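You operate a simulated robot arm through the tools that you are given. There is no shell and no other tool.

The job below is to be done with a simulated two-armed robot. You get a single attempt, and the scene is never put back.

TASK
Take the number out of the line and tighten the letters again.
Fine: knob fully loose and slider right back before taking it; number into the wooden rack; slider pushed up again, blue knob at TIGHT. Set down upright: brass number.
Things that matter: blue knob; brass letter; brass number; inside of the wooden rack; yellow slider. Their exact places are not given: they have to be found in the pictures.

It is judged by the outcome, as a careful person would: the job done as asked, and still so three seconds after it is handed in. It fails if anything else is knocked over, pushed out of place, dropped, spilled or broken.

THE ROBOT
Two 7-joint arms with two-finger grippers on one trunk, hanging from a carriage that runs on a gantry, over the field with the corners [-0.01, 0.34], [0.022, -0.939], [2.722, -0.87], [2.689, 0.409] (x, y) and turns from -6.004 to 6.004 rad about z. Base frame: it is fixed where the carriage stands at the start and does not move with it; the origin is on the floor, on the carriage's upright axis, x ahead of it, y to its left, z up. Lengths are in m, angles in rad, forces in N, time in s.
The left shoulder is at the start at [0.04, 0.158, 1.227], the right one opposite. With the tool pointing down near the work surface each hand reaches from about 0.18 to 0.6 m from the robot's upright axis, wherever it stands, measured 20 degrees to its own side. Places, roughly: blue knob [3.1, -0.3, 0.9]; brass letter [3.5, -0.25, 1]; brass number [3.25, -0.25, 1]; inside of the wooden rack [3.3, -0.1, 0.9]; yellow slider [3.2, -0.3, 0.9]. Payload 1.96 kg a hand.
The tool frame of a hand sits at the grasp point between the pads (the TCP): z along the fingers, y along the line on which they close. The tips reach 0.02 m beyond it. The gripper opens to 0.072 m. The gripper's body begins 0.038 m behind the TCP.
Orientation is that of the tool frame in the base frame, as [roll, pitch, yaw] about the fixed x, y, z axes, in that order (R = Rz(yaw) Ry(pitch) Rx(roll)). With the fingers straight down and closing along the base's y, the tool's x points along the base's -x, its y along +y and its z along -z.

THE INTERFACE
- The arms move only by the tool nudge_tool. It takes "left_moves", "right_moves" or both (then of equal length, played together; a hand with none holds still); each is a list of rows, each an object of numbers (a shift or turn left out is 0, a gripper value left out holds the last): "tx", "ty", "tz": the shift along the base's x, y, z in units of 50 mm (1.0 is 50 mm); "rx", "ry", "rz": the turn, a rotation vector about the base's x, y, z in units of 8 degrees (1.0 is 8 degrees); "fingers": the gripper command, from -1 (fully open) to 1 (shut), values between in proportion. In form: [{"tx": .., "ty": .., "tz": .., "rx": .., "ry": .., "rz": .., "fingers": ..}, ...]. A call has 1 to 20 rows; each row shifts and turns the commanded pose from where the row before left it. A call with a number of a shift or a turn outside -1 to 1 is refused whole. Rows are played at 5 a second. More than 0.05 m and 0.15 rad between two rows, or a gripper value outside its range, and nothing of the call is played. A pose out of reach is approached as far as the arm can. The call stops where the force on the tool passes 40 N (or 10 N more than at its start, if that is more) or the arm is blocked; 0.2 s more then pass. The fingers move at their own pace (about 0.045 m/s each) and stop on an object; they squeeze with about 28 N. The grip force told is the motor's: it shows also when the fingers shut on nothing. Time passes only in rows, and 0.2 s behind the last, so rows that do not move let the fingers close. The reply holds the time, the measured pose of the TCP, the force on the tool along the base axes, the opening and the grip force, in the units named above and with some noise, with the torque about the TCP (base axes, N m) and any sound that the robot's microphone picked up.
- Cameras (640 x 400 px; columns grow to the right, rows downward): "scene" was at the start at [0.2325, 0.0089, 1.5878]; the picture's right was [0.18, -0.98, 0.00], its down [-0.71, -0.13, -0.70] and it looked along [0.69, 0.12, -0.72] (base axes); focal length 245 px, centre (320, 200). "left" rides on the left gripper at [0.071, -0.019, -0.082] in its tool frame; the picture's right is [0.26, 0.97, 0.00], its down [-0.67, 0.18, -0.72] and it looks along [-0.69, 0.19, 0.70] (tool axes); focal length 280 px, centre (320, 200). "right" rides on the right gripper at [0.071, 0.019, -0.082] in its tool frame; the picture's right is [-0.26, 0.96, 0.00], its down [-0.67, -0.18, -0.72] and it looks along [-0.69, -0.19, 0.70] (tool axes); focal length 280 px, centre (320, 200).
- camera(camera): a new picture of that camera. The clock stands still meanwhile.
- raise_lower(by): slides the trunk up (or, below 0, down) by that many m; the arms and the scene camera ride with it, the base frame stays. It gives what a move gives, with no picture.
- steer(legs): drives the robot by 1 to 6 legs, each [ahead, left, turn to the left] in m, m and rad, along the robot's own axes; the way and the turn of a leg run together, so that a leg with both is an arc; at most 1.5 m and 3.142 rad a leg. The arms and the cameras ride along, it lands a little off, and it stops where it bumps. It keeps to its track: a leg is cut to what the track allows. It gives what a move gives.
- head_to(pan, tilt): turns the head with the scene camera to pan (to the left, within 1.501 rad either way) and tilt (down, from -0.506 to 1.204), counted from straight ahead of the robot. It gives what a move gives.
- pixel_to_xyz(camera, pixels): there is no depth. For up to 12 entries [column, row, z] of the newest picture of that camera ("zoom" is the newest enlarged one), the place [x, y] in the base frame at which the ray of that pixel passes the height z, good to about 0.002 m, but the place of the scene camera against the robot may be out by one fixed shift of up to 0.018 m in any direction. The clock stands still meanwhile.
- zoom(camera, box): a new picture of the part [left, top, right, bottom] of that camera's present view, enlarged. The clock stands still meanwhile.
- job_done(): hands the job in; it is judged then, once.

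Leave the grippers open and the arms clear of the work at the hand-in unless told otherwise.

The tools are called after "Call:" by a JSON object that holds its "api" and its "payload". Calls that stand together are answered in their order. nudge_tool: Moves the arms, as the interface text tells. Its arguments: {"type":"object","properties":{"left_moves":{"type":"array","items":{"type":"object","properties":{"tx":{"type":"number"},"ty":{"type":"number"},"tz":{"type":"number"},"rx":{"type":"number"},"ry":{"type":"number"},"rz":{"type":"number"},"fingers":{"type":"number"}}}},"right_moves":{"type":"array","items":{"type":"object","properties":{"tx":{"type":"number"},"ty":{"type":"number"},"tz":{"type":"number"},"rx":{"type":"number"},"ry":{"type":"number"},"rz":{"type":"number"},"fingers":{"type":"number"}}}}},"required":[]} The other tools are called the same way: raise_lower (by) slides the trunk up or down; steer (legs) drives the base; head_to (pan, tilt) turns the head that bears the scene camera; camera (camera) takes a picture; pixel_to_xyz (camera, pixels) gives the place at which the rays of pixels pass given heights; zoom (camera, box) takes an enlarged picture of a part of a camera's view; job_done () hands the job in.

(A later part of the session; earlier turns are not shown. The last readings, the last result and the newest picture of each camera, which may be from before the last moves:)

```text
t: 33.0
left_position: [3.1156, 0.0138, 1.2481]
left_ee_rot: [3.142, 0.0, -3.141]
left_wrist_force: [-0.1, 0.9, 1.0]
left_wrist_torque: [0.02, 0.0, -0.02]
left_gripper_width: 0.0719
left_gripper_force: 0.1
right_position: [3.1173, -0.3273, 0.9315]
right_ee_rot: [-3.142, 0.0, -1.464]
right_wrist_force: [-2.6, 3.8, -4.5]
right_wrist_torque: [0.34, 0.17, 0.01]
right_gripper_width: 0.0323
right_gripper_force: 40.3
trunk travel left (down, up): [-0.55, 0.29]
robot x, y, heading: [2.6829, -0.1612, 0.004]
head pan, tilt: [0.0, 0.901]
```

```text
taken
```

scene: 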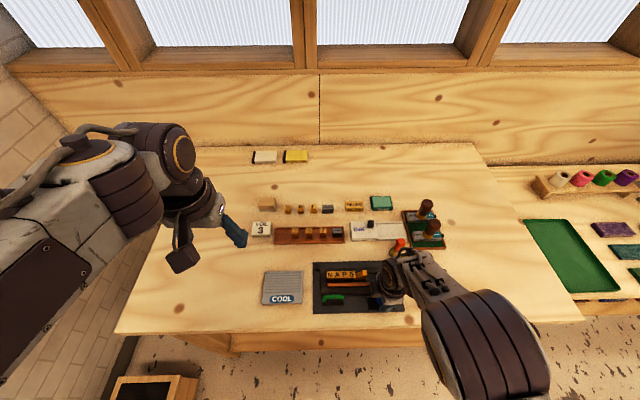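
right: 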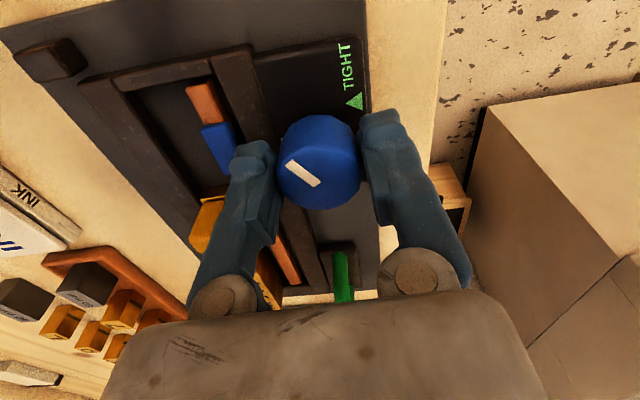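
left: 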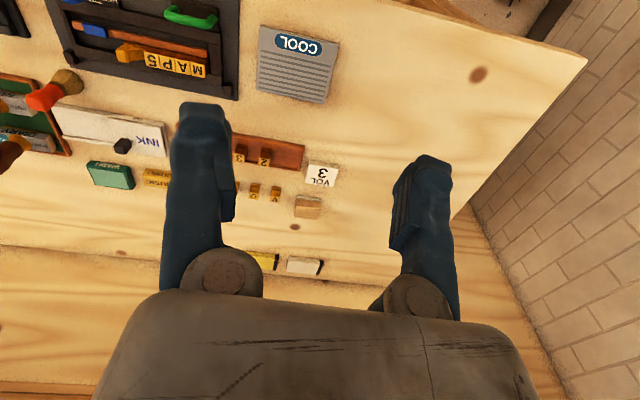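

96° turned and the hand is still following easily. I'll continue by another 32°.

Call:
{"api": "nudge_tool", "payload": {"right_moves": [{"rz": 0.5}, {"rz": 0.5}, {"rz": 0.5}, {"rz": 0.5}, {"rz": 0.5}, {"rz": 0.5}, {"rz": 0.5}, {"rz": 0.5}, {}]}}

Call:
{"api": "camera", "payload": {"camera": "right"}}

Call:
{"api": "camera", "payload": {"camera": "scene"}}

```text
t: 35.0
left_position: [3.1159, 0.0141, 1.247]
left_ee_rot: [-3.141, 0.001, -3.14]
left_wrist_force: [0.1, -0.5, -0.3]
left_wrist_torque: [0.0, -0.02, -0.05]
left_gripper_width: 0.0722
left_gripper_force: 0.1
right_position: [3.1176, -0.3271, 0.9307]
right_ee_rot: [-3.141, 0.0, -0.907]
right_wrist_force: [-1.0, 1.2, -6.2]
right_wrist_torque: [0.19, 0.35, 0.0]
right_gripper_width: 0.0324
right_gripper_force: 40.1
trunk travel left (down, up): [-0.55, 0.29]
robot x, y, heading: [2.6852, -0.1612, 0.002]
head pan, tilt: [0.0, 0.901]
```

```text
taken
```

right: 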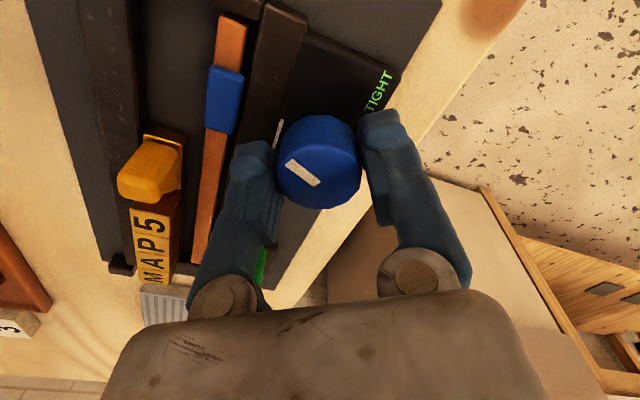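

```text
taken
```

scene: 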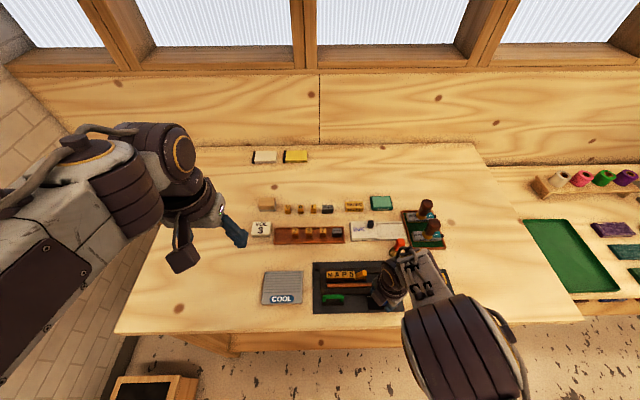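

128° turned. A white tick now shows beside the knob at about (278,132). I'll zoom to compare it with the pointer.

Call:
{"api": "zoom", "payload": {"camera": "right", "box": [220, 60, 412, 180]}}

Call:
{"api": "pixel_to_xyz", "payload": {"camera": "right", "pixels": [[278, 132, 0.897], [288, 163, 0.927], [318, 184, 0.927], [318, 170, 0.927]]}}

```text
3.33 times, centred on (316, 120) of right
```

zoom: 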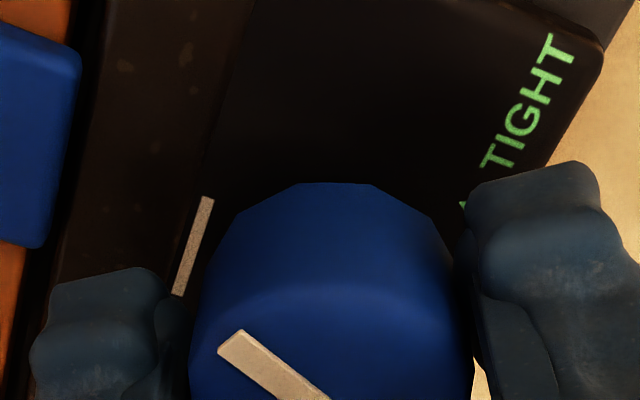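

```text
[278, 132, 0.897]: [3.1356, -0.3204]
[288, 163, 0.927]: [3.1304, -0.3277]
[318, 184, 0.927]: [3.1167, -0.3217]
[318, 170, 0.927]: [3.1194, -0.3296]
```

Call:
{"api": "pixel_to_xyz", "payload": {"camera": "right", "pixels": [[282.2, 120, 0.897], [273.5, 148.6, 0.897], [359, 121, 0.897], [385, 78, 0.897]]}}

Call:
{"api": "nudge_tool", "payload": {"right_moves": [{"rz": 0.5}, {"rz": 0.5}, {"rz": 0.5}, {"rz": 0.5}, {}]}}

Call:
{"api": "camera", "payload": {"camera": "right"}}

Call:
{"api": "zoom", "payload": {"camera": "right", "box": [220, 60, 412, 180]}}

```text
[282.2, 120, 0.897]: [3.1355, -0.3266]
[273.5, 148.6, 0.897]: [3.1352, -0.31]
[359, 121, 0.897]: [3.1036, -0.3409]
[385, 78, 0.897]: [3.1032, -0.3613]
```

```text
t: 36.2
left_position: [3.1161, 0.0138, 1.2471]
left_ee_rot: [3.141, -0.001, -3.138]
left_wrist_force: [-0.8, 0.3, -0.6]
left_wrist_torque: [-0.02, 0.0, 0.02]
left_gripper_width: 0.0721
left_gripper_force: 0.1
right_position: [3.1145, -0.3279, 0.9313]
right_ee_rot: [-3.141, 0.003, -0.626]
right_wrist_force: [-11.3, 6.0, 8.3]
right_wrist_torque: [-0.38, -0.81, 0.03]
right_gripper_width: 0.0327
right_gripper_force: 39.9
trunk travel left (down, up): [-0.55, 0.29]
robot x, y, heading: [2.6833, -0.1639, 0.001]
head pan, tilt: [0.0, 0.901]
```

```text
taken
```

right: 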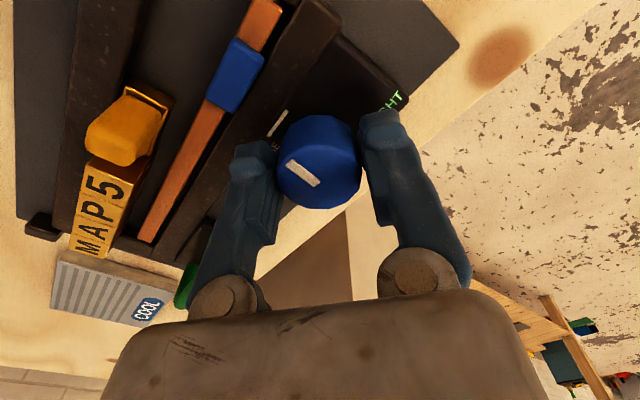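

```text
3.33 times, centred on (316, 120) of right
```

zoom: 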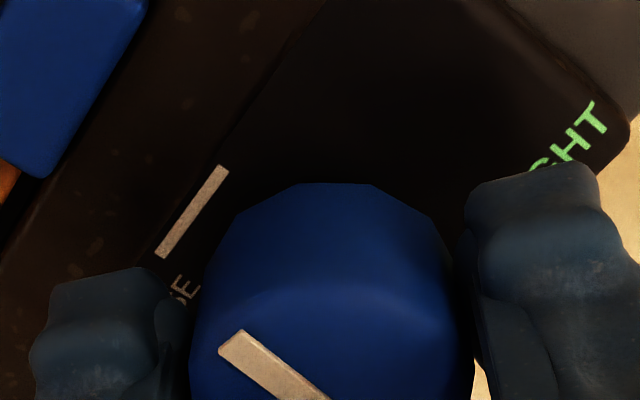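

The LOOSE bar is centred at about (3.135, −0.318), which is opposite the TIGHT triangle, so full travel is about 180°. I've turned 144°, and the arm now shows strain: the hand drifted −3 mm in x and reads 11 N. I'll open the fingers a little, lift, and turn the wrist back for a second grip.

Call:
{"api": "nudge_tool", "payload": {"right_moves": [{"fingers": -0.4}, {"fingers": -0.4}, {"fingers": -0.4}]}}

Call:
{"api": "nudge_tool", "payload": {"right_moves": [{"tz": 0.5}, {"tz": 0.5}, {"tz": 0.5}, {}]}}

Call:
{"api": "camera", "payload": {"camera": "right"}}

```text
t: 37.0
left_position: [3.1173, 0.0135, 1.2469]
left_ee_rot: [-3.142, 0.0, -3.14]
left_wrist_force: [0.8, 0.1, -0.3]
left_wrist_torque: [0.0, -0.03, 0.03]
left_gripper_width: 0.072
left_gripper_force: 0.0
right_position: [3.1184, -0.3268, 0.9302]
right_ee_rot: [-3.141, -0.002, -0.629]
right_wrist_force: [-0.3, 0.6, 0.4]
right_wrist_torque: [-0.02, -0.02, 0.01]
right_gripper_width: 0.0502
right_gripper_force: 0.1
trunk travel left (down, up): [-0.55, 0.29]
robot x, y, heading: [2.6852, -0.1593, -0.001]
head pan, tilt: [0.0, 0.901]
```

```text
t: 38.0
left_position: [3.1168, 0.0139, 1.2471]
left_ee_rot: [-3.141, 0.001, -3.14]
left_wrist_force: [-0.2, 0.5, -0.4]
left_wrist_torque: [-0.03, 0.01, 0.03]
left_gripper_width: 0.0719
left_gripper_force: 0.1
right_position: [3.1148, -0.3294, 1.0063]
right_ee_rot: [-3.141, 0.0, -0.629]
right_wrist_force: [-0.3, -0.2, 0.2]
right_wrist_torque: [-0.01, -0.01, 0.0]
right_gripper_width: 0.0502
right_gripper_force: 0.0
trunk travel left (down, up): [-0.55, 0.29]
robot x, y, heading: [2.6803, -0.1612, 0.002]
head pan, tilt: [0.0, 0.901]
```

```text
taken
```

right: 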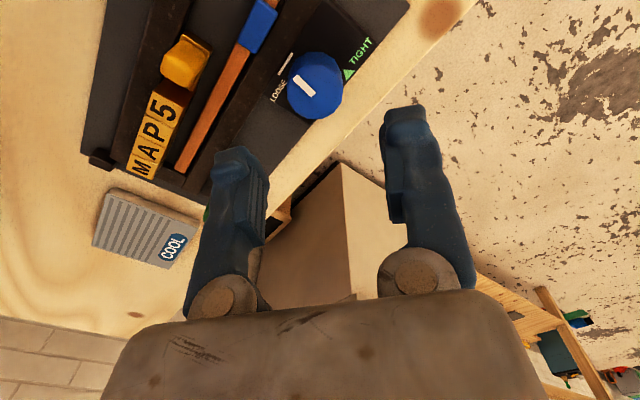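

The knob is released. I'll zoom to read the pointer against LOOSE.

Call:
{"api": "zoom", "payload": {"camera": "right", "box": [250, 35, 410, 135]}}

```text
4.00 times, centred on (330, 85) of right
```

zoom: 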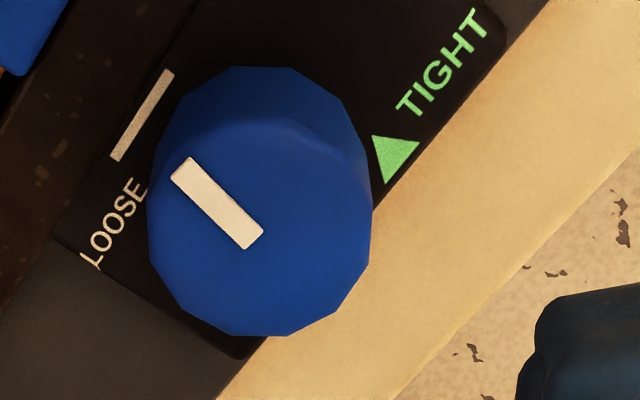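

Call:
{"api": "pixel_to_xyz", "payload": {"camera": "right", "pixels": [[296.25, 76.25, 0.927], [312.5, 95, 0.927], [315, 91.25, 0.927], [292.5, 52.5, 0.897], [279.5, 75, 0.897], [348.5, 74.5, 0.897]]}}

```text
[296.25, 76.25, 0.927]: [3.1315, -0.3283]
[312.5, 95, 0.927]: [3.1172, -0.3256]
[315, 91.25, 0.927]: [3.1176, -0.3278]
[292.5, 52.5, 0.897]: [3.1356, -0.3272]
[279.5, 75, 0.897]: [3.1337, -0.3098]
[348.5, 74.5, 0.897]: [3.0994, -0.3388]
```

The pointer is at about −5°, TIGHT is at −148° and the LOOSE mark is at about +27–32°. About 35° more is needed. I'll rotate the raised hand back by 96° and look.

Call:
{"api": "nudge_tool", "payload": {"right_moves": [{"rz": -1}, {"rz": -1}, {"rz": -1}, {"rz": -1}, {"rz": -1}, {"rz": -1}, {"rz": -1}, {"rz": -1}, {"rz": -1}, {"rz": -1}, {"rz": -1}, {"rz": -1}, {}]}}

Call:
{"api": "camera", "payload": {"camera": "right"}}

```text
t: 40.8
left_position: [3.1177, 0.014, 1.2467]
left_ee_rot: [3.141, 0.0, -3.139]
left_wrist_force: [-0.7, 0.4, 0.5]
left_wrist_torque: [-0.03, 0.04, 0.01]
left_gripper_width: 0.0719
left_gripper_force: 0.0
right_position: [3.1168, -0.3276, 1.0064]
right_ee_rot: [-3.142, 0.0, -2.306]
right_wrist_force: [0.3, -0.3, -0.5]
right_wrist_torque: [-0.01, -0.01, 0.01]
right_gripper_width: 0.0504
right_gripper_force: 0.1
trunk travel left (down, up): [-0.55, 0.29]
robot x, y, heading: [2.682, -0.16, 0.002]
head pan, tilt: [0.0, 0.901]
```

```text
taken
```

right: 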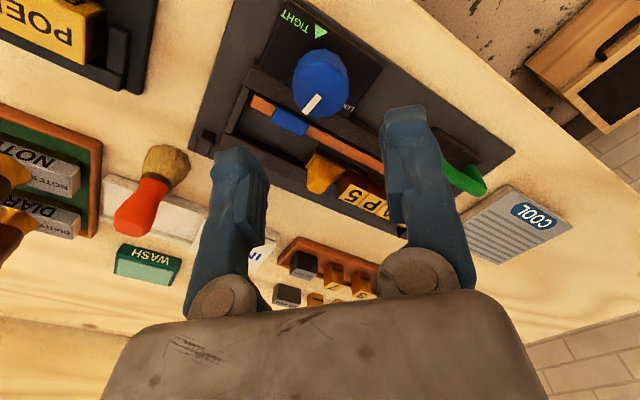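

I'll lower the hand to the same grip height, z≈0.93, and close on the knob.

Call:
{"api": "nudge_tool", "payload": {"right_moves": [{"tz": -0.5}, {"tz": -0.5}, {"tz": -0.5}, {}, {"fingers": 1}, {"fingers": 1}, {"fingers": 1}]}}

Call:
{"api": "camera", "payload": {"camera": "right"}}

```text
t: 42.4
left_position: [3.1173, 0.0134, 1.2459]
left_ee_rot: [3.141, 0.0, -3.14]
left_wrist_force: [-0.4, 0.3, -0.3]
left_wrist_torque: [-0.02, 0.04, -0.01]
left_gripper_width: 0.0719
left_gripper_force: 0.1
right_position: [3.1196, -0.3252, 0.9324]
right_ee_rot: [-3.14, -0.002, -2.302]
right_wrist_force: [-1.2, 1.7, -3.1]
right_wrist_torque: [-0.06, 0.1, 0.03]
right_gripper_width: 0.0322
right_gripper_force: 40.4
trunk travel left (down, up): [-0.55, 0.29]
robot x, y, heading: [2.6826, -0.1633, -0.004]
head pan, tilt: [0.0, 0.901]
```

```text
taken
```

right: 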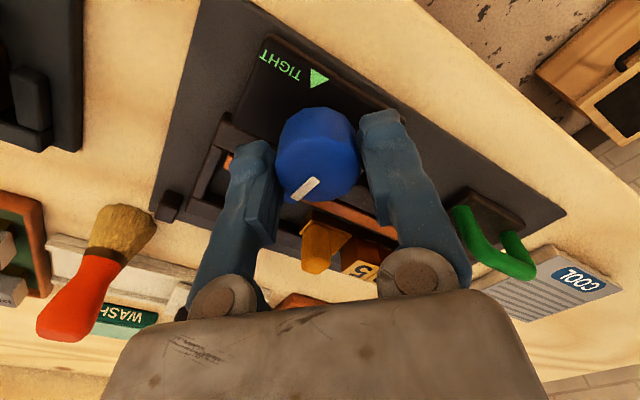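

Gripped again at 32 mm with low forces. I'll turn counter-clockwise by 28°, watching torque for the stop.

Call:
{"api": "nudge_tool", "payload": {"right_moves": [{"rz": 0.5}, {"rz": 0.5}, {"rz": 0.5}, {"rz": 0.5}, {"rz": 0.5}, {"rz": 0.5}, {"rz": 0.5}, {}]}}

Call:
{"api": "camera", "payload": {"camera": "right"}}

```text
t: 44.2
left_position: [3.1159, 0.0135, 1.2469]
left_ee_rot: [3.141, 0.001, -3.141]
left_wrist_force: [0.5, -0.5, -0.3]
left_wrist_torque: [-0.03, -0.02, 0.04]
left_gripper_width: 0.0718
left_gripper_force: 0.0
right_position: [3.1174, -0.3258, 0.9324]
right_ee_rot: [-3.141, -0.003, -1.813]
right_wrist_force: [-3.4, 2.5, -1.3]
right_wrist_torque: [-0.21, 0.09, -0.38]
right_gripper_width: 0.0324
right_gripper_force: 39.7
trunk travel left (down, up): [-0.55, 0.29]
robot x, y, heading: [2.6873, -0.1609, -0.0]
head pan, tilt: [0.0, 0.901]
```

```text
taken
```

right: 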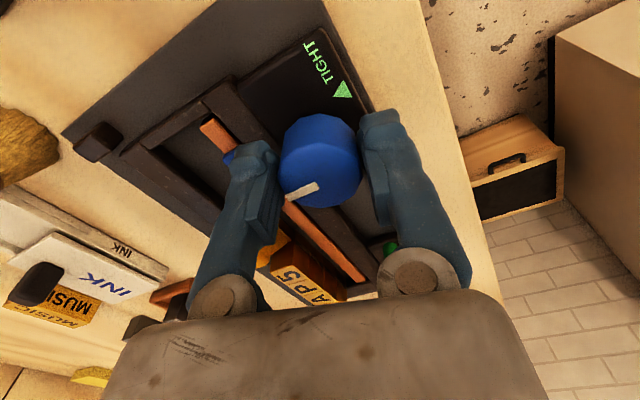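

A torque of −0.38 N·m appeared and the pointer slipped slightly in the grip, so the knob has met its stop. I'll open the fingers, lift and check the pointer.

Call:
{"api": "nudge_tool", "payload": {"right_moves": [{"fingers": -0.4}, {"fingers": -0.4}, {"fingers": -0.4}, {"tz": 0.5}, {"tz": 0.5}, {"tz": 0.5}, {}]}}

Call:
{"api": "camera", "payload": {"camera": "right"}}

Call:
{"api": "zoom", "payload": {"camera": "right", "box": [250, 35, 410, 135]}}

```text
t: 45.8
left_position: [3.1168, 0.013, 1.2466]
left_ee_rot: [3.141, 0.0, -3.14]
left_wrist_force: [0.1, -0.1, -0.1]
left_wrist_torque: [-0.02, -0.01, 0.04]
left_gripper_width: 0.0719
left_gripper_force: 0.1
right_position: [3.1179, -0.3282, 1.0075]
right_ee_rot: [-3.14, 0.001, -1.815]
right_wrist_force: [0.2, -0.6, -0.2]
right_wrist_torque: [0.01, 0.0, 0.02]
right_gripper_width: 0.0505
right_gripper_force: 0.0
trunk travel left (down, up): [-0.55, 0.29]
robot x, y, heading: [2.6825, -0.1606, -0.003]
head pan, tilt: [0.0, 0.901]
```

```text
taken
```

right: 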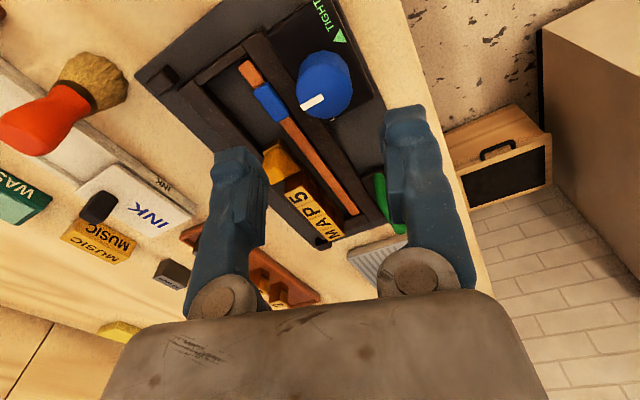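

```text
4.00 times, centred on (330, 85) of right
```

zoom: 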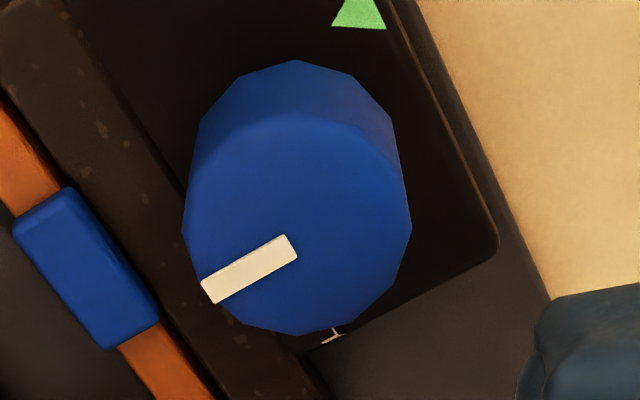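

Call:
{"api": "pixel_to_xyz", "payload": {"camera": "right", "pixels": [[302.5, 107.5, 0.927], [322.5, 96.25, 0.927], [324.5, 91, 0.927]]}}

Call:
{"api": "zoom", "payload": {"camera": "scene", "box": [305, 250, 417, 320]}}

```text
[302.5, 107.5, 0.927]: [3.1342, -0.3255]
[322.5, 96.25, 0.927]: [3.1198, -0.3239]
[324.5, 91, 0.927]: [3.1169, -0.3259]
```

```text
5.71 times, centred on (361, 285) of scene
```

zoom: 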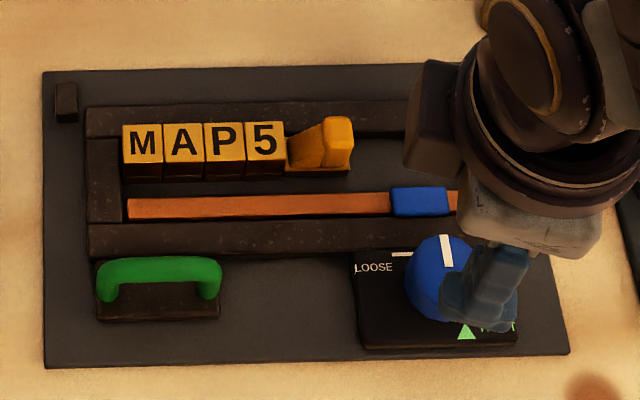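

The pointer has settled near 0°, about 150° from TIGHT. The copper clamp bar has pulled back from the type, with a clear gap in the scene zoom. To confirm this is the true end stop and not a slip, I'll regrip from another angle and try a little further.

Call:
{"api": "nudge_tool", "payload": {"right_moves": [{"rz": -1}, {"rz": -1}, {"rz": -1}, {"rz": -1}, {"rz": -1}, {"rz": -1}, {"rz": -1}, {"tz": -0.5}, {"tz": -0.5}, {"tz": -0.5}, {}, {"fingers": 1}, {"fingers": 1}, {"fingers": 1}]}}

Call:
{"api": "camera", "payload": {"camera": "right"}}

Call:
{"api": "nudge_tool", "payload": {"right_moves": [{"rz": 0.4}, {"rz": 0.4}, {"rz": 0.4}, {}]}}

Call:
{"api": "camera", "payload": {"camera": "right"}}

```text
t: 48.8
left_position: [3.1173, 0.0139, 1.2469]
left_ee_rot: [-3.141, 0.0, -3.14]
left_wrist_force: [0.3, -0.2, 0.1]
left_wrist_torque: [-0.02, 0.0, 0.0]
left_gripper_width: 0.0719
left_gripper_force: 0.0
right_position: [3.1168, -0.3274, 0.9289]
right_ee_rot: [-3.139, 0.0, -2.792]
right_wrist_force: [3.3, -3.2, -7.6]
right_wrist_torque: [-0.13, 0.23, -0.04]
right_gripper_width: 0.0327
right_gripper_force: 39.8
trunk travel left (down, up): [-0.55, 0.29]
robot x, y, heading: [2.6813, -0.1582, 0.004]
head pan, tilt: [0.0, 0.901]
```

```text
taken
```

right: 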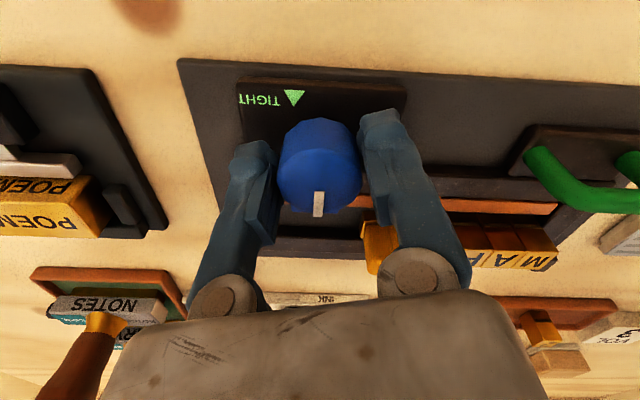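

```text
t: 49.8
left_position: [3.1177, 0.0127, 1.2463]
left_ee_rot: [-3.141, 0.001, 3.141]
left_wrist_force: [0.1, -0.4, -0.8]
left_wrist_torque: [0.04, 0.03, 0.03]
left_gripper_width: 0.0719
left_gripper_force: 0.0
right_position: [3.1177, -0.3264, 0.9301]
right_ee_rot: [-3.141, 0.0, -2.624]
right_wrist_force: [2.4, -1.0, -9.5]
right_wrist_torque: [-0.1, 0.44, -0.46]
right_gripper_width: 0.0326
right_gripper_force: 40.1
trunk travel left (down, up): [-0.55, 0.29]
robot x, y, heading: [2.6801, -0.1605, 0.002]
head pan, tilt: [0.0, 0.901]
```

```text
taken
```

right: 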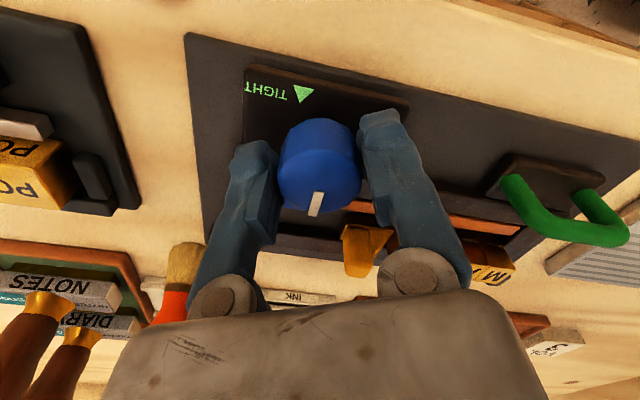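

The torque rose to −0.46 N·m and the pointer didn't move, so this is the hard stop and the knob is fully loose. I'll release, lift, and turn the wrist to yaw ≈ −π/2 so the fingers close front-to-back for the slider.

Call:
{"api": "nudge_tool", "payload": {"right_moves": [{"fingers": -0.4}, {"fingers": -0.4}, {"fingers": -0.4}, {"tz": 0.6}, {"tz": 0.7}, {"tz": 0.7}, {"tz": 0.6}, {"rz": 1, "fingers": -1}, {"rz": 1}, {"rz": 1}, {"rz": 1}, {"rz": 1}, {"rz": 1}, {"rz": 1}, {"rz": 0.55}, {}]}}

Call:
{"api": "camera", "payload": {"camera": "right"}}

Call:
{"api": "zoom", "payload": {"camera": "scene", "box": [305, 250, 417, 320]}}

```text
t: 53.2
left_position: [3.1167, 0.0129, 1.2471]
left_ee_rot: [3.141, 0.0, -3.14]
left_wrist_force: [-0.6, -0.4, -0.8]
left_wrist_torque: [-0.01, 0.0, 0.01]
left_gripper_width: 0.072
left_gripper_force: 0.0
right_position: [3.1182, -0.3277, 1.0609]
right_ee_rot: [-3.141, 0.001, -1.569]
right_wrist_force: [-0.1, 0.3, -0.5]
right_wrist_torque: [-0.01, 0.03, -0.01]
right_gripper_width: 0.0719
right_gripper_force: 0.1
trunk travel left (down, up): [-0.55, 0.29]
robot x, y, heading: [2.6845, -0.1626, 0.004]
head pan, tilt: [0.0, 0.901]
```

```text
taken
```

right: 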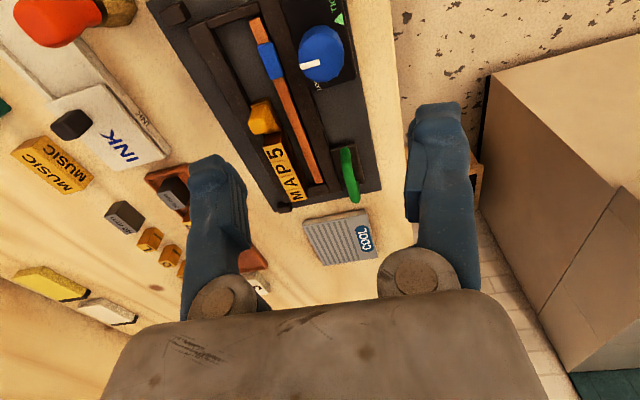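

```text
5.71 times, centred on (361, 285) of scene
```

zoom: 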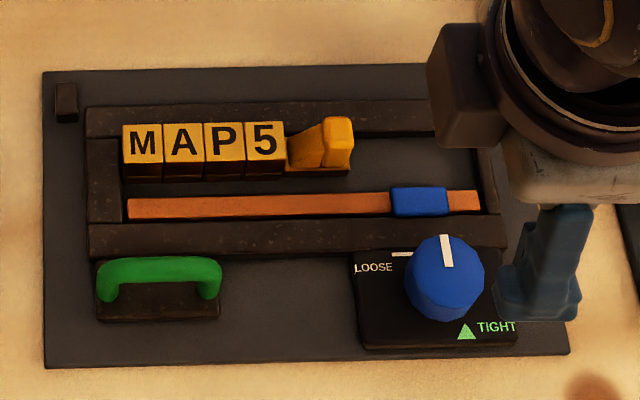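

The knob pointer is at the far side beside the LOOSE bar, and the slider fin is at about (264,118) in the right camera. I'll zoom on the slider and type.

Call:
{"api": "zoom", "payload": {"camera": "right", "box": [200, 90, 360, 190]}}

Call:
{"api": "zoom", "payload": {"camera": "right", "box": [160, 0, 320, 100]}}

```text
4.00 times, centred on (280, 140) of right
```

zoom: 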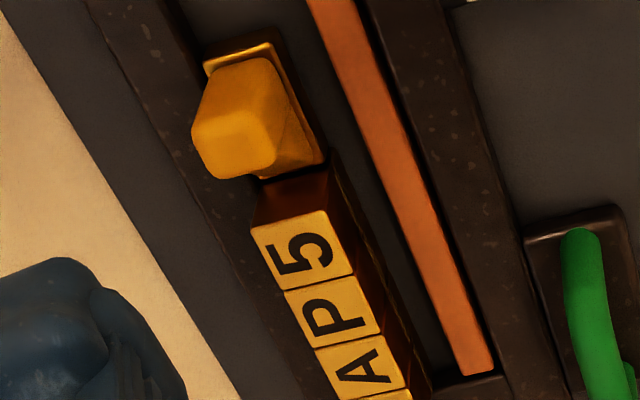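

```text
4.00 times, centred on (240, 50) of right
```

zoom: 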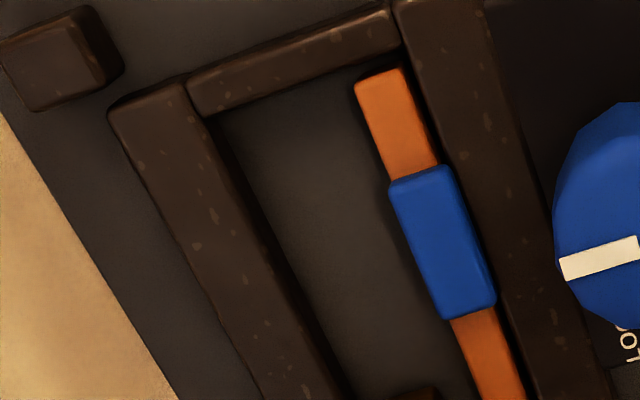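

The fin is roughly at (3.18, −0.288). I'll move over it at z≈1.0 for a closer, more accurate view.

Call:
{"api": "nudge_tool", "payload": {"right_moves": [{"tx": 0.62, "ty": 0.2}, {"tx": 0.62, "ty": 0.2}, {"tz": -0.6}, {"tz": -0.5}, {}]}}

Call:
{"api": "camera", "payload": {"camera": "right"}}

Call:
{"api": "zoom", "payload": {"camera": "right", "box": [220, 60, 412, 180]}}

```text
t: 54.4
left_position: [3.117, 0.0133, 1.2466]
left_ee_rot: [3.141, 0.001, -3.141]
left_wrist_force: [1.0, 0.9, -0.9]
left_wrist_torque: [0.03, 0.01, 0.01]
left_gripper_width: 0.0721
left_gripper_force: 0.0
right_position: [3.1799, -0.3069, 1.006]
right_ee_rot: [3.141, 0.002, -1.572]
right_wrist_force: [0.6, -1.0, 0.4]
right_wrist_torque: [0.03, -0.02, -0.01]
right_gripper_width: 0.072
right_gripper_force: 0.1
trunk travel left (down, up): [-0.55, 0.29]
robot x, y, heading: [2.6868, -0.1609, 0.003]
head pan, tilt: [0.0, 0.901]
```

```text
taken
```

right: 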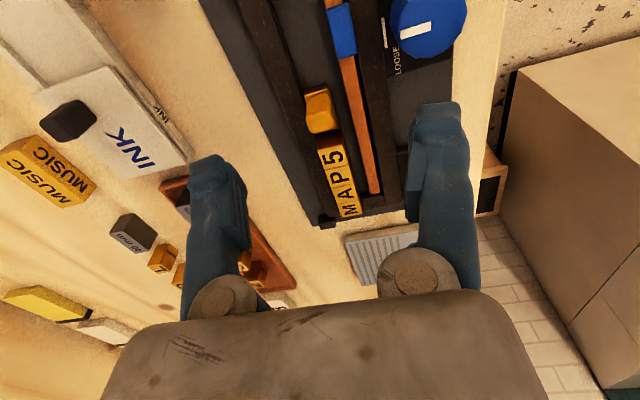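

```text
3.33 times, centred on (316, 120) of right
```

zoom: 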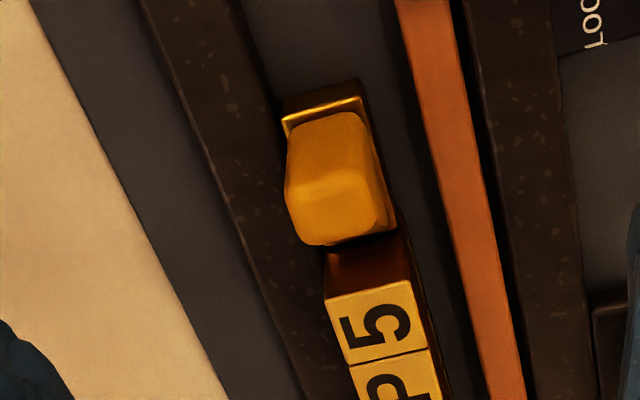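

Call:
{"api": "pixel_to_xyz", "payload": {"camera": "right", "pixels": [[320, 123.7, 0.925], [333.5, 156.7, 0.915], [333.5, 156.7, 0.925], [310, 107, 0.925], [326, 133, 0.925], [307, 95, 0.9], [328, 89, 0.9]]}}

```text
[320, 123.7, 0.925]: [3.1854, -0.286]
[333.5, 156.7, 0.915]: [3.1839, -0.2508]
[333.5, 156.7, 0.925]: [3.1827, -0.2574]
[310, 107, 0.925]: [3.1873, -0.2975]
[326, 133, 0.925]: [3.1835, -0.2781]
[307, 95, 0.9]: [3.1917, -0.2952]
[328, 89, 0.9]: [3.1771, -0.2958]
```

The fin is centred near (3.185, −0.287) with its top at about 0.925. I'll align over it, lower to z≈0.930 (tips 0.910) and close front-to-back.

Call:
{"api": "nudge_tool", "payload": {"right_moves": [{"tx": 0.1, "ty": 0.38}, {"tz": -0.5}, {"tz": -0.5}, {"tz": -0.5}, {}]}}

Call:
{"api": "camera", "payload": {"camera": "right"}}

```text
t: 55.6
left_position: [3.1171, 0.013, 1.2471]
left_ee_rot: [-3.14, 0.0, -3.141]
left_wrist_force: [0.0, 0.7, 0.0]
left_wrist_torque: [-0.01, -0.02, 0.02]
left_gripper_width: 0.072
left_gripper_force: 0.0
right_position: [3.1855, -0.289, 0.9299]
right_ee_rot: [-3.141, 0.001, -1.571]
right_wrist_force: [0.9, 0.0, 0.1]
right_wrist_torque: [-0.05, 0.02, -0.01]
right_gripper_width: 0.072
right_gripper_force: 0.2
trunk travel left (down, up): [-0.55, 0.29]
robot x, y, heading: [2.6839, -0.1595, 0.003]
head pan, tilt: [0.0, 0.901]
```

```text
taken
```

right: 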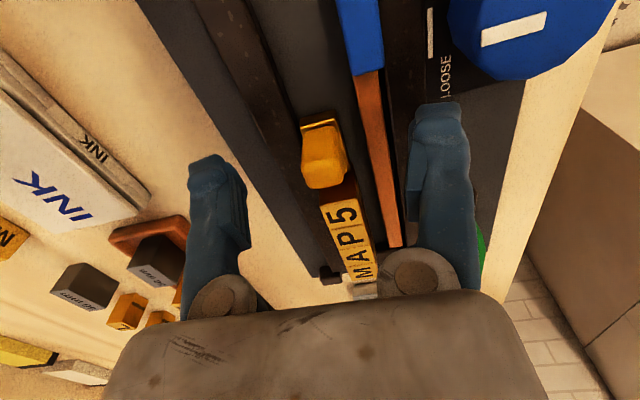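

The fin is centred between the fingers. I'll close on it.

Call:
{"api": "nudge_tool", "payload": {"right_moves": [{"fingers": 1}, {"fingers": 1}, {"fingers": 1}, {"fingers": 1}]}}

Call:
{"api": "camera", "payload": {"camera": "right"}}

```text
t: 56.6
left_position: [3.1165, 0.014, 1.2464]
left_ee_rot: [-3.14, 0.001, -3.14]
left_wrist_force: [0.7, -0.4, 0.0]
left_wrist_torque: [0.01, 0.0, 0.01]
left_gripper_width: 0.0722
left_gripper_force: 0.0
right_position: [3.1849, -0.2889, 0.9311]
right_ee_rot: [-3.141, -0.001, -1.572]
right_wrist_force: [0.3, 0.5, -1.2]
right_wrist_torque: [0.01, 0.01, 0.04]
right_gripper_width: 0.0166
right_gripper_force: 26.2
trunk travel left (down, up): [-0.55, 0.29]
robot x, y, heading: [2.6824, -0.161, 0.0]
head pan, tilt: [0.0, 0.901]
```

```text
taken
```

right: 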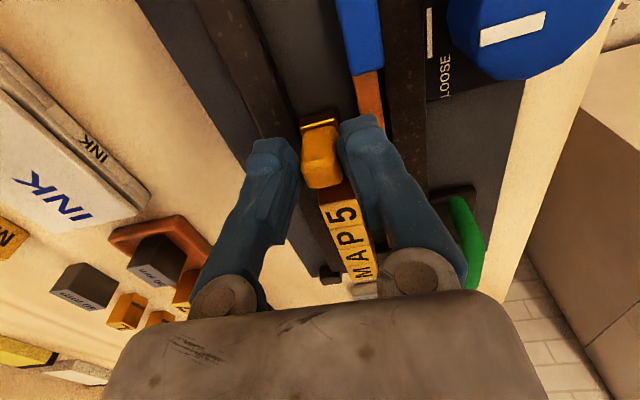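

Gripped at 16.6 mm. I'll pull the slider to the right (−y) by 30 mm in small rows.

Call:
{"api": "nudge_tool", "payload": {"right_moves": [{"ty": -0.15}, {"ty": -0.15}, {"ty": -0.15}, {"ty": -0.15}, {}]}}

Call:
{"api": "camera", "payload": {"camera": "right"}}

Call:
{"api": "zoom", "payload": {"camera": "scene", "box": [305, 250, 417, 320]}}

```text
t: 57.8
left_position: [3.1193, 0.0132, 1.2473]
left_ee_rot: [3.141, 0.001, -3.14]
left_wrist_force: [0.3, -0.4, -0.5]
left_wrist_torque: [-0.06, 0.01, -0.03]
left_gripper_width: 0.072
left_gripper_force: 0.0
right_position: [3.186, -0.3194, 0.9313]
right_ee_rot: [-3.14, 0.001, -1.571]
right_wrist_force: [12.0, 0.3, -19.6]
right_wrist_torque: [0.22, -0.14, 0.16]
right_gripper_width: 0.0159
right_gripper_force: 39.6
trunk travel left (down, up): [-0.55, 0.29]
robot x, y, heading: [2.6875, -0.1597, 0.004]
head pan, tilt: [0.0, 0.901]
```

```text
taken
```

right: 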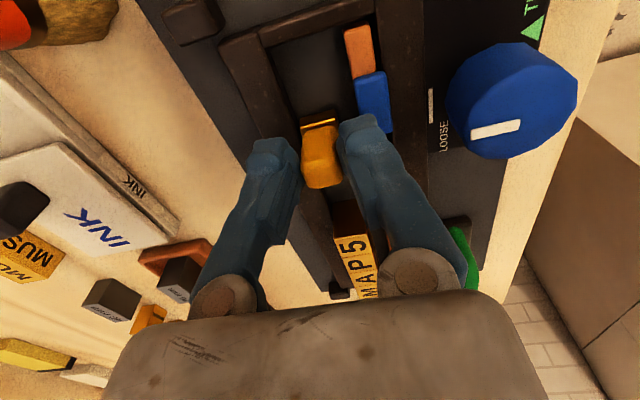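

```text
5.71 times, centred on (361, 285) of scene
```

zoom: 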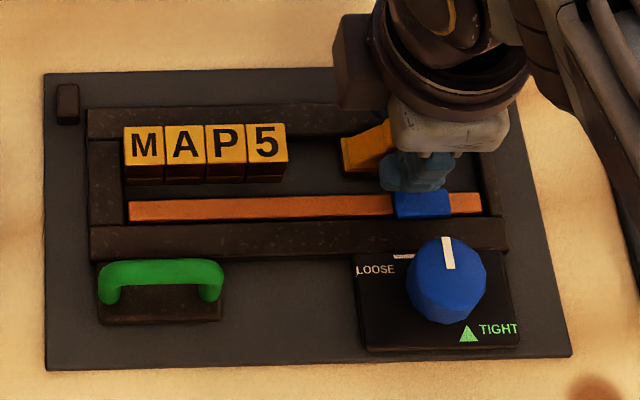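

The slider followed the hand for 30 mm. I'll measure how far the channel's end wall is: slider end at about (318,120), wall inner edge at about (312,38).

Call:
{"api": "pixel_to_xyz", "payload": {"camera": "right", "pixels": [[318, 122, 0.895], [312, 38, 0.895], [312, 38, 0.9], [358, 28, 0.9]]}}

Call:
{"api": "nudge_tool", "payload": {"right_moves": [{"tx": 0.02, "tz": -0.02}, {"ty": -0.1}, {"ty": -0.1}, {}]}}

```text
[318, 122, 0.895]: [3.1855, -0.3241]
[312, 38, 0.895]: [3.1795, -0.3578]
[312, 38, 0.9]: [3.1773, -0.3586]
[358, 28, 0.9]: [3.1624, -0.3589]
```

```text
t: 58.8
left_position: [3.1173, 0.0121, 1.2471]
left_ee_rot: [3.141, 0.001, -3.141]
left_wrist_force: [-0.5, -0.1, -0.5]
left_wrist_torque: [0.0, 0.0, -0.02]
left_gripper_width: 0.0716
left_gripper_force: 0.1
right_position: [3.1868, -0.3288, 0.9306]
right_ee_rot: [-3.139, -0.002, -1.568]
right_wrist_force: [-9.5, 0.4, 25.8]
right_wrist_torque: [0.4, 0.15, 0.25]
right_gripper_width: 0.0161
right_gripper_force: 39.9
trunk travel left (down, up): [-0.55, 0.29]
robot x, y, heading: [2.6838, -0.1602, -0.001]
head pan, tilt: [0.0, 0.901]
```

About 23 mm of travel should remain to the wall. I'll relieve the vertical load slightly and continue pulling.

Call:
{"api": "nudge_tool", "payload": {"right_moves": [{"tx": -0.01, "tz": 0.011}, {"ty": -0.1}, {"ty": -0.1}, {"ty": -0.1}, {}]}}

Call:
{"api": "camera", "payload": {"camera": "right"}}

```text
t: 60.0
left_position: [3.1184, 0.0149, 1.2466]
left_ee_rot: [-3.141, 0.002, -3.139]
left_wrist_force: [0.5, 0.2, 0.0]
left_wrist_torque: [0.04, 0.0, 0.02]
left_gripper_width: 0.0721
left_gripper_force: 0.1
right_position: [3.188, -0.3433, 0.9311]
right_ee_rot: [-3.138, 0.001, -1.571]
right_wrist_force: [21.4, -0.2, -24.4]
right_wrist_torque: [-0.31, -0.21, 0.14]
right_gripper_width: 0.0163
right_gripper_force: 39.7
trunk travel left (down, up): [-0.55, 0.29]
robot x, y, heading: [2.6811, -0.1601, 0.004]
head pan, tilt: [0.0, 0.901]
```

```text
taken
```

right: 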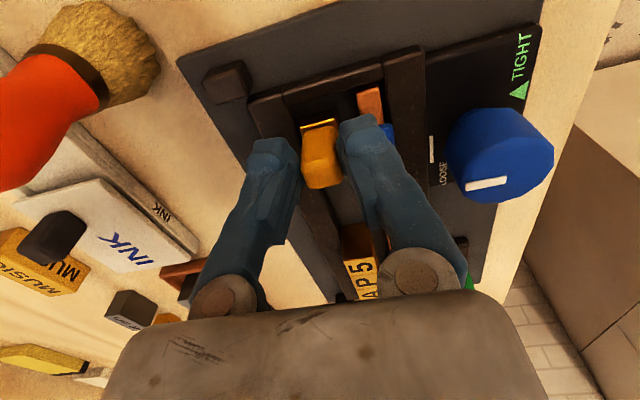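

About 9 mm remains to the wall. I'll ease the loads and continue in 2.5 mm rows until it stops.

Call:
{"api": "nudge_tool", "payload": {"right_moves": [{"tx": 0.025, "tz": -0.01}, {"ty": -0.05}, {"ty": -0.05}, {}]}}

Call:
{"api": "camera", "payload": {"camera": "right"}}

```text
t: 61.0
left_position: [3.1173, 0.014, 1.2472]
left_ee_rot: [3.141, 0.0, -3.14]
left_wrist_force: [0.2, 0.2, -0.3]
left_wrist_torque: [-0.01, -0.01, 0.03]
left_gripper_width: 0.072
left_gripper_force: 0.1
right_position: [3.1875, -0.3475, 0.9317]
right_ee_rot: [-3.14, 0.001, -1.57]
right_wrist_force: [-3.1, 0.1, 8.5]
right_wrist_torque: [0.45, 0.08, 0.2]
right_gripper_width: 0.0164
right_gripper_force: 40.3
trunk travel left (down, up): [-0.55, 0.29]
robot x, y, heading: [2.6811, -0.1622, 0.002]
head pan, tilt: [0.0, 0.901]
```

```text
taken
```

right: 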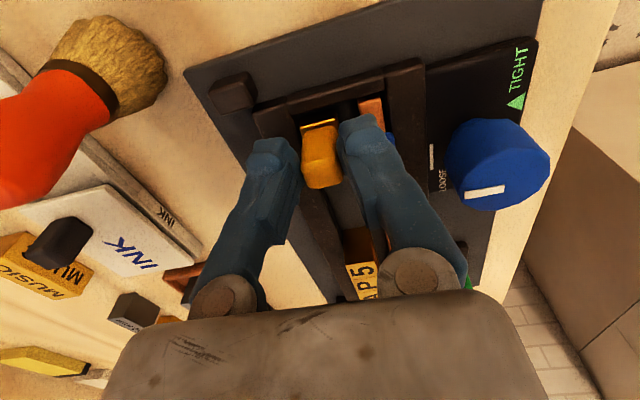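

Call:
{"api": "nudge_tool", "payload": {"right_moves": [{"ty": -0.05}, {"ty": -0.05}, {}]}}

Call:
{"api": "zoom", "payload": {"camera": "right", "box": [240, 50, 432, 170]}}

```text
t: 61.8
left_position: [3.1165, 0.0139, 1.2466]
left_ee_rot: [-3.14, 0.0, -3.141]
left_wrist_force: [-0.3, -0.8, 0.3]
left_wrist_torque: [-0.02, 0.01, -0.02]
left_gripper_width: 0.072
left_gripper_force: 0.1
right_position: [3.1866, -0.351, 0.9315]
right_ee_rot: [-3.142, 0.0, -1.568]
right_wrist_force: [-8.9, 5.6, 27.6]
right_wrist_torque: [-0.46, 0.12, 0.15]
right_gripper_width: 0.0162
right_gripper_force: 40.3
trunk travel left (down, up): [-0.55, 0.29]
robot x, y, heading: [2.686, -0.1602, 0.008]
head pan, tilt: [0.0, 0.901]
```

```text
3.33 times, centred on (336, 110) of right
```

zoom: 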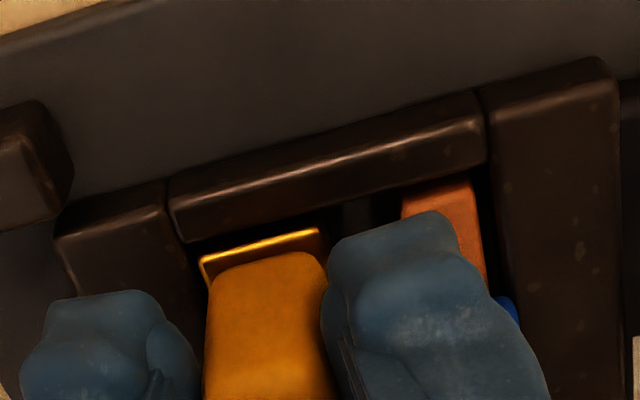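

The slider end is almost at the wall. I'll ease the vertical load and pull the last millimetres.

Call:
{"api": "nudge_tool", "payload": {"right_moves": [{"tx": -0.012, "tz": 0.014}, {"ty": -0.04}, {}]}}

Call:
{"api": "nudge_tool", "payload": {"right_moves": [{"ty": -0.04}, {}]}}

Call:
{"api": "zoom", "payload": {"camera": "right", "box": [240, 50, 432, 170]}}

```text
t: 62.6
left_position: [3.1179, 0.0139, 1.2475]
left_ee_rot: [3.141, -0.001, -3.139]
left_wrist_force: [0.0, 0.1, 0.6]
left_wrist_torque: [0.0, 0.01, 0.01]
left_gripper_width: 0.0719
left_gripper_force: 0.2
right_position: [3.1882, -0.3519, 0.9306]
right_ee_rot: [-3.14, 0.003, -1.567]
right_wrist_force: [-5.5, 15.8, 26.4]
right_wrist_torque: [0.32, 0.1, 0.22]
right_gripper_width: 0.0162
right_gripper_force: 40.3
trunk travel left (down, up): [-0.55, 0.29]
robot x, y, heading: [2.6797, -0.1604, 0.0]
head pan, tilt: [0.0, 0.901]
```

```text
t: 63.2
left_position: [3.1171, 0.0156, 1.2472]
left_ee_rot: [3.139, 0.001, -3.141]
left_wrist_force: [-0.6, 0.0, 0.4]
left_wrist_torque: [-0.03, -0.02, -0.05]
left_gripper_width: 0.0722
left_gripper_force: 0.0
right_position: [3.1869, -0.3531, 0.9306]
right_ee_rot: [3.141, 0.005, -1.568]
right_wrist_force: [-6.0, 20.3, 23.5]
right_wrist_torque: [0.46, 0.12, 0.18]
right_gripper_width: 0.0159
right_gripper_force: 40.0
trunk travel left (down, up): [-0.55, 0.29]
robot x, y, heading: [2.6827, -0.1611, 0.003]
head pan, tilt: [0.0, 0.901]
```

```text
3.33 times, centred on (336, 110) of right
```

zoom: 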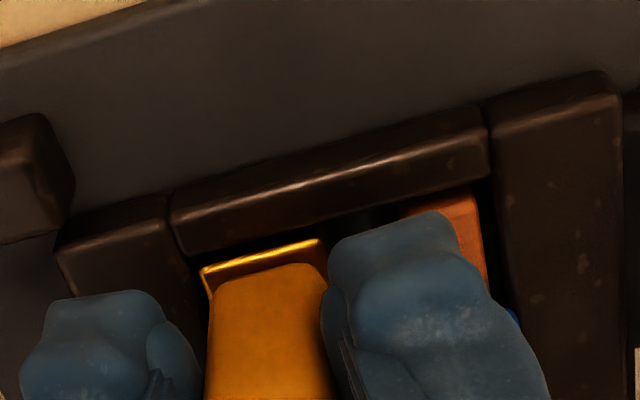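

The y force built to 20 N with little more motion, so the slider is at its back stop. I'll open the fingers and lift.

Call:
{"api": "nudge_tool", "payload": {"right_moves": [{"ty": 0.03}, {"fingers": -1}, {"fingers": -1}, {"fingers": -1}, {}, {"tz": 0.5}, {"tz": 0.5}, {"tz": 0.5}, {}]}}

Call:
{"api": "camera", "payload": {"camera": "right"}}

Call:
{"api": "zoom", "payload": {"camera": "scene", "box": [305, 250, 417, 320]}}

```text
t: 65.2
left_position: [3.1172, 0.0125, 1.2472]
left_ee_rot: [3.141, 0.001, -3.14]
left_wrist_force: [0.3, -0.4, 1.3]
left_wrist_torque: [-0.01, -0.05, 0.0]
left_gripper_width: 0.0722
left_gripper_force: 0.1
right_position: [3.1852, -0.3565, 1.0069]
right_ee_rot: [-3.141, 0.0, -1.569]
right_wrist_force: [0.1, 0.1, -0.2]
right_wrist_torque: [0.0, 0.0, 0.0]
right_gripper_width: 0.072
right_gripper_force: 0.1
trunk travel left (down, up): [-0.55, 0.29]
robot x, y, heading: [2.6817, -0.1612, 0.002]
head pan, tilt: [0.0, 0.901]
```

```text
taken
```

right: 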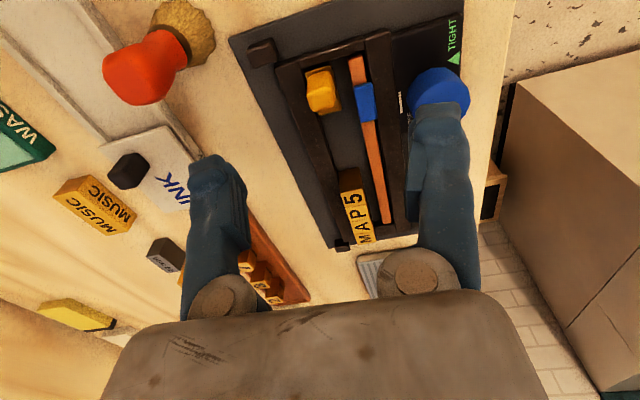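

```text
5.71 times, centred on (361, 285) of scene
```

zoom: 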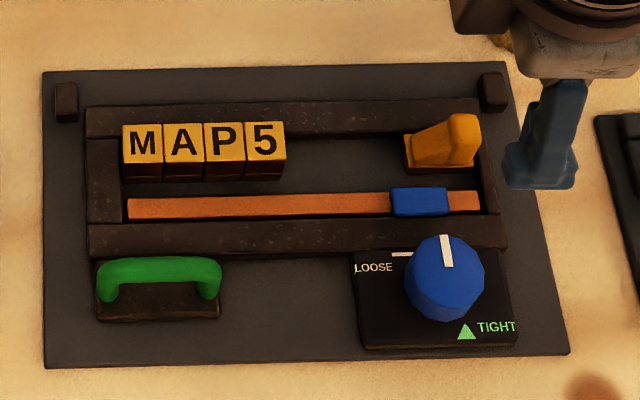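

The slider is fully back and the knob is unchanged. Now I'll move the open hand toward the 5, still high, and look at it.

Call:
{"api": "nudge_tool", "payload": {"right_moves": [{"ty": 0.8}, {"ty": 0.8}, {}]}}

Call:
{"api": "camera", "payload": {"camera": "right"}}

Call:
{"api": "zoom", "payload": {"camera": "right", "box": [250, 70, 410, 170]}}

```text
t: 66.0
left_position: [3.1163, 0.0138, 1.2467]
left_ee_rot: [3.142, 0.001, 3.141]
left_wrist_force: [-1.0, 1.3, 0.2]
left_wrist_torque: [0.02, 0.02, -0.01]
left_gripper_width: 0.0719
left_gripper_force: 0.0
right_position: [3.1886, -0.2765, 1.008]
right_ee_rot: [-3.14, 0.0, -1.571]
right_wrist_force: [-0.8, -0.2, 0.0]
right_wrist_torque: [0.03, -0.01, 0.01]
right_gripper_width: 0.0721
right_gripper_force: 0.1
trunk travel left (down, up): [-0.55, 0.29]
robot x, y, heading: [2.6828, -0.1588, 0.007]
head pan, tilt: [0.0, 0.901]
```

```text
taken
```

right: 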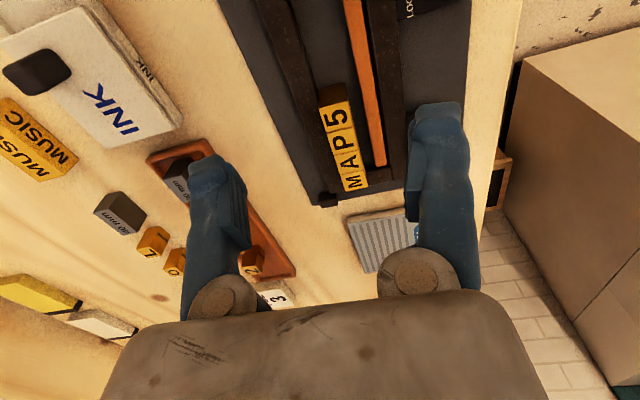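

```text
4.00 times, centred on (330, 120) of right
```

zoom: 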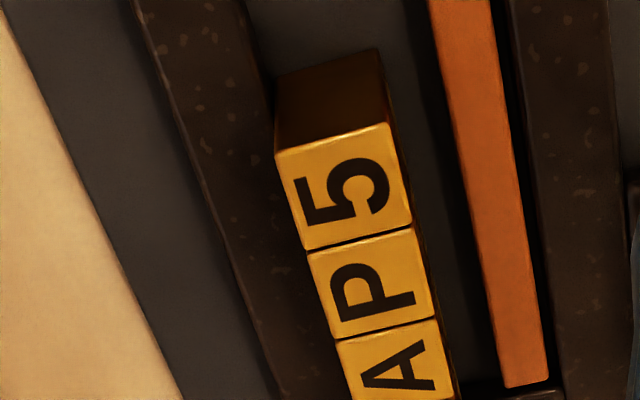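

Call:
{"api": "pixel_to_xyz", "payload": {"camera": "right", "pixels": [[318.75, 108.75, 0.918], [346.75, 100.5, 0.918], [353, 125.5, 0.918], [326.25, 132.5, 0.918], [320, 88.75, 0.893], [344.5, 82.5, 0.893], [301, 83, 0.9], [318, 90, 0.9], [336.2, 116.8, 0.918]]}}

```text
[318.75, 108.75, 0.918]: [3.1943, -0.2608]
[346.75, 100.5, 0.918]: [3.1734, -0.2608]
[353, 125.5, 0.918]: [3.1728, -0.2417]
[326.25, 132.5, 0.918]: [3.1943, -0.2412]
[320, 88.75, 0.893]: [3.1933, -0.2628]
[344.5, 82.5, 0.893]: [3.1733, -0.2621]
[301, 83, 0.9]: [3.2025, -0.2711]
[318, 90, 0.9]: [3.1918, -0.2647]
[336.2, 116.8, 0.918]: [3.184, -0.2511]
```

The 5 is centred at about (3.184, −0.251), 21 mm deep and 19 mm wide, with its top at about 0.918. The rails are near 0.903. I'll align at y ≈ −0.2535, slightly toward the free side and away from P, and lower to z≈0.95 to check.

Call:
{"api": "nudge_tool", "payload": {"right_moves": [{"tx": -0.05, "ty": 0.46, "fingers": -0.5}, {"tz": -0.6}, {"tz": -0.5}, {}]}}

Call:
{"api": "camera", "payload": {"camera": "right"}}

Call:
{"api": "zoom", "payload": {"camera": "scene", "box": [305, 250, 417, 320]}}

```text
t: 67.0
left_position: [3.1179, 0.0138, 1.2472]
left_ee_rot: [-3.14, -0.001, -3.14]
left_wrist_force: [-0.4, -0.2, 0.1]
left_wrist_torque: [0.01, 0.02, -0.01]
left_gripper_width: 0.072
left_gripper_force: 0.0
right_position: [3.1843, -0.249, 0.9518]
right_ee_rot: [-3.14, 0.002, -1.569]
right_wrist_force: [-0.2, -0.2, -0.3]
right_wrist_torque: [0.0, 0.01, -0.01]
right_gripper_width: 0.054
right_gripper_force: 0.0
trunk travel left (down, up): [-0.55, 0.29]
robot x, y, heading: [2.68, -0.1636, -0.004]
head pan, tilt: [0.0, 0.901]
```

```text
taken
```

right: 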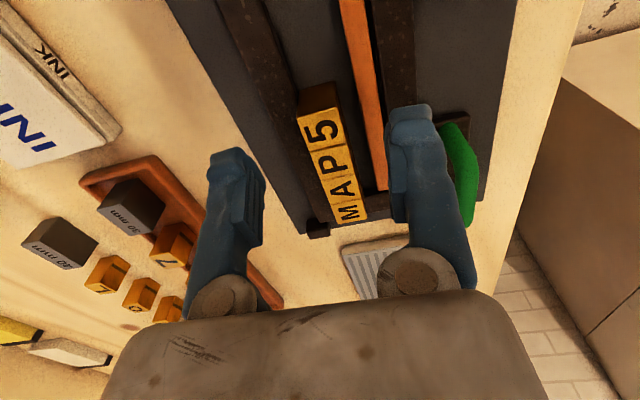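

```text
5.71 times, centred on (361, 285) of scene
```

zoom: 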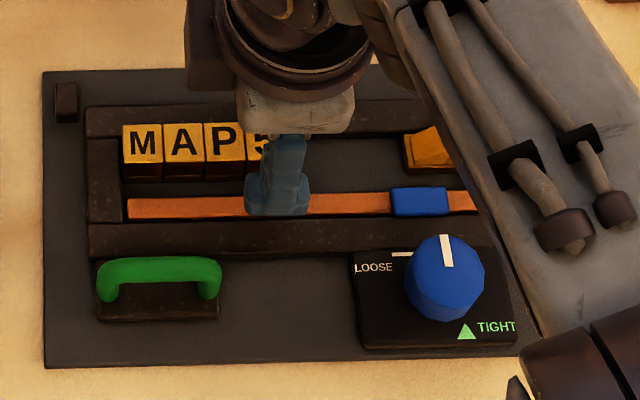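

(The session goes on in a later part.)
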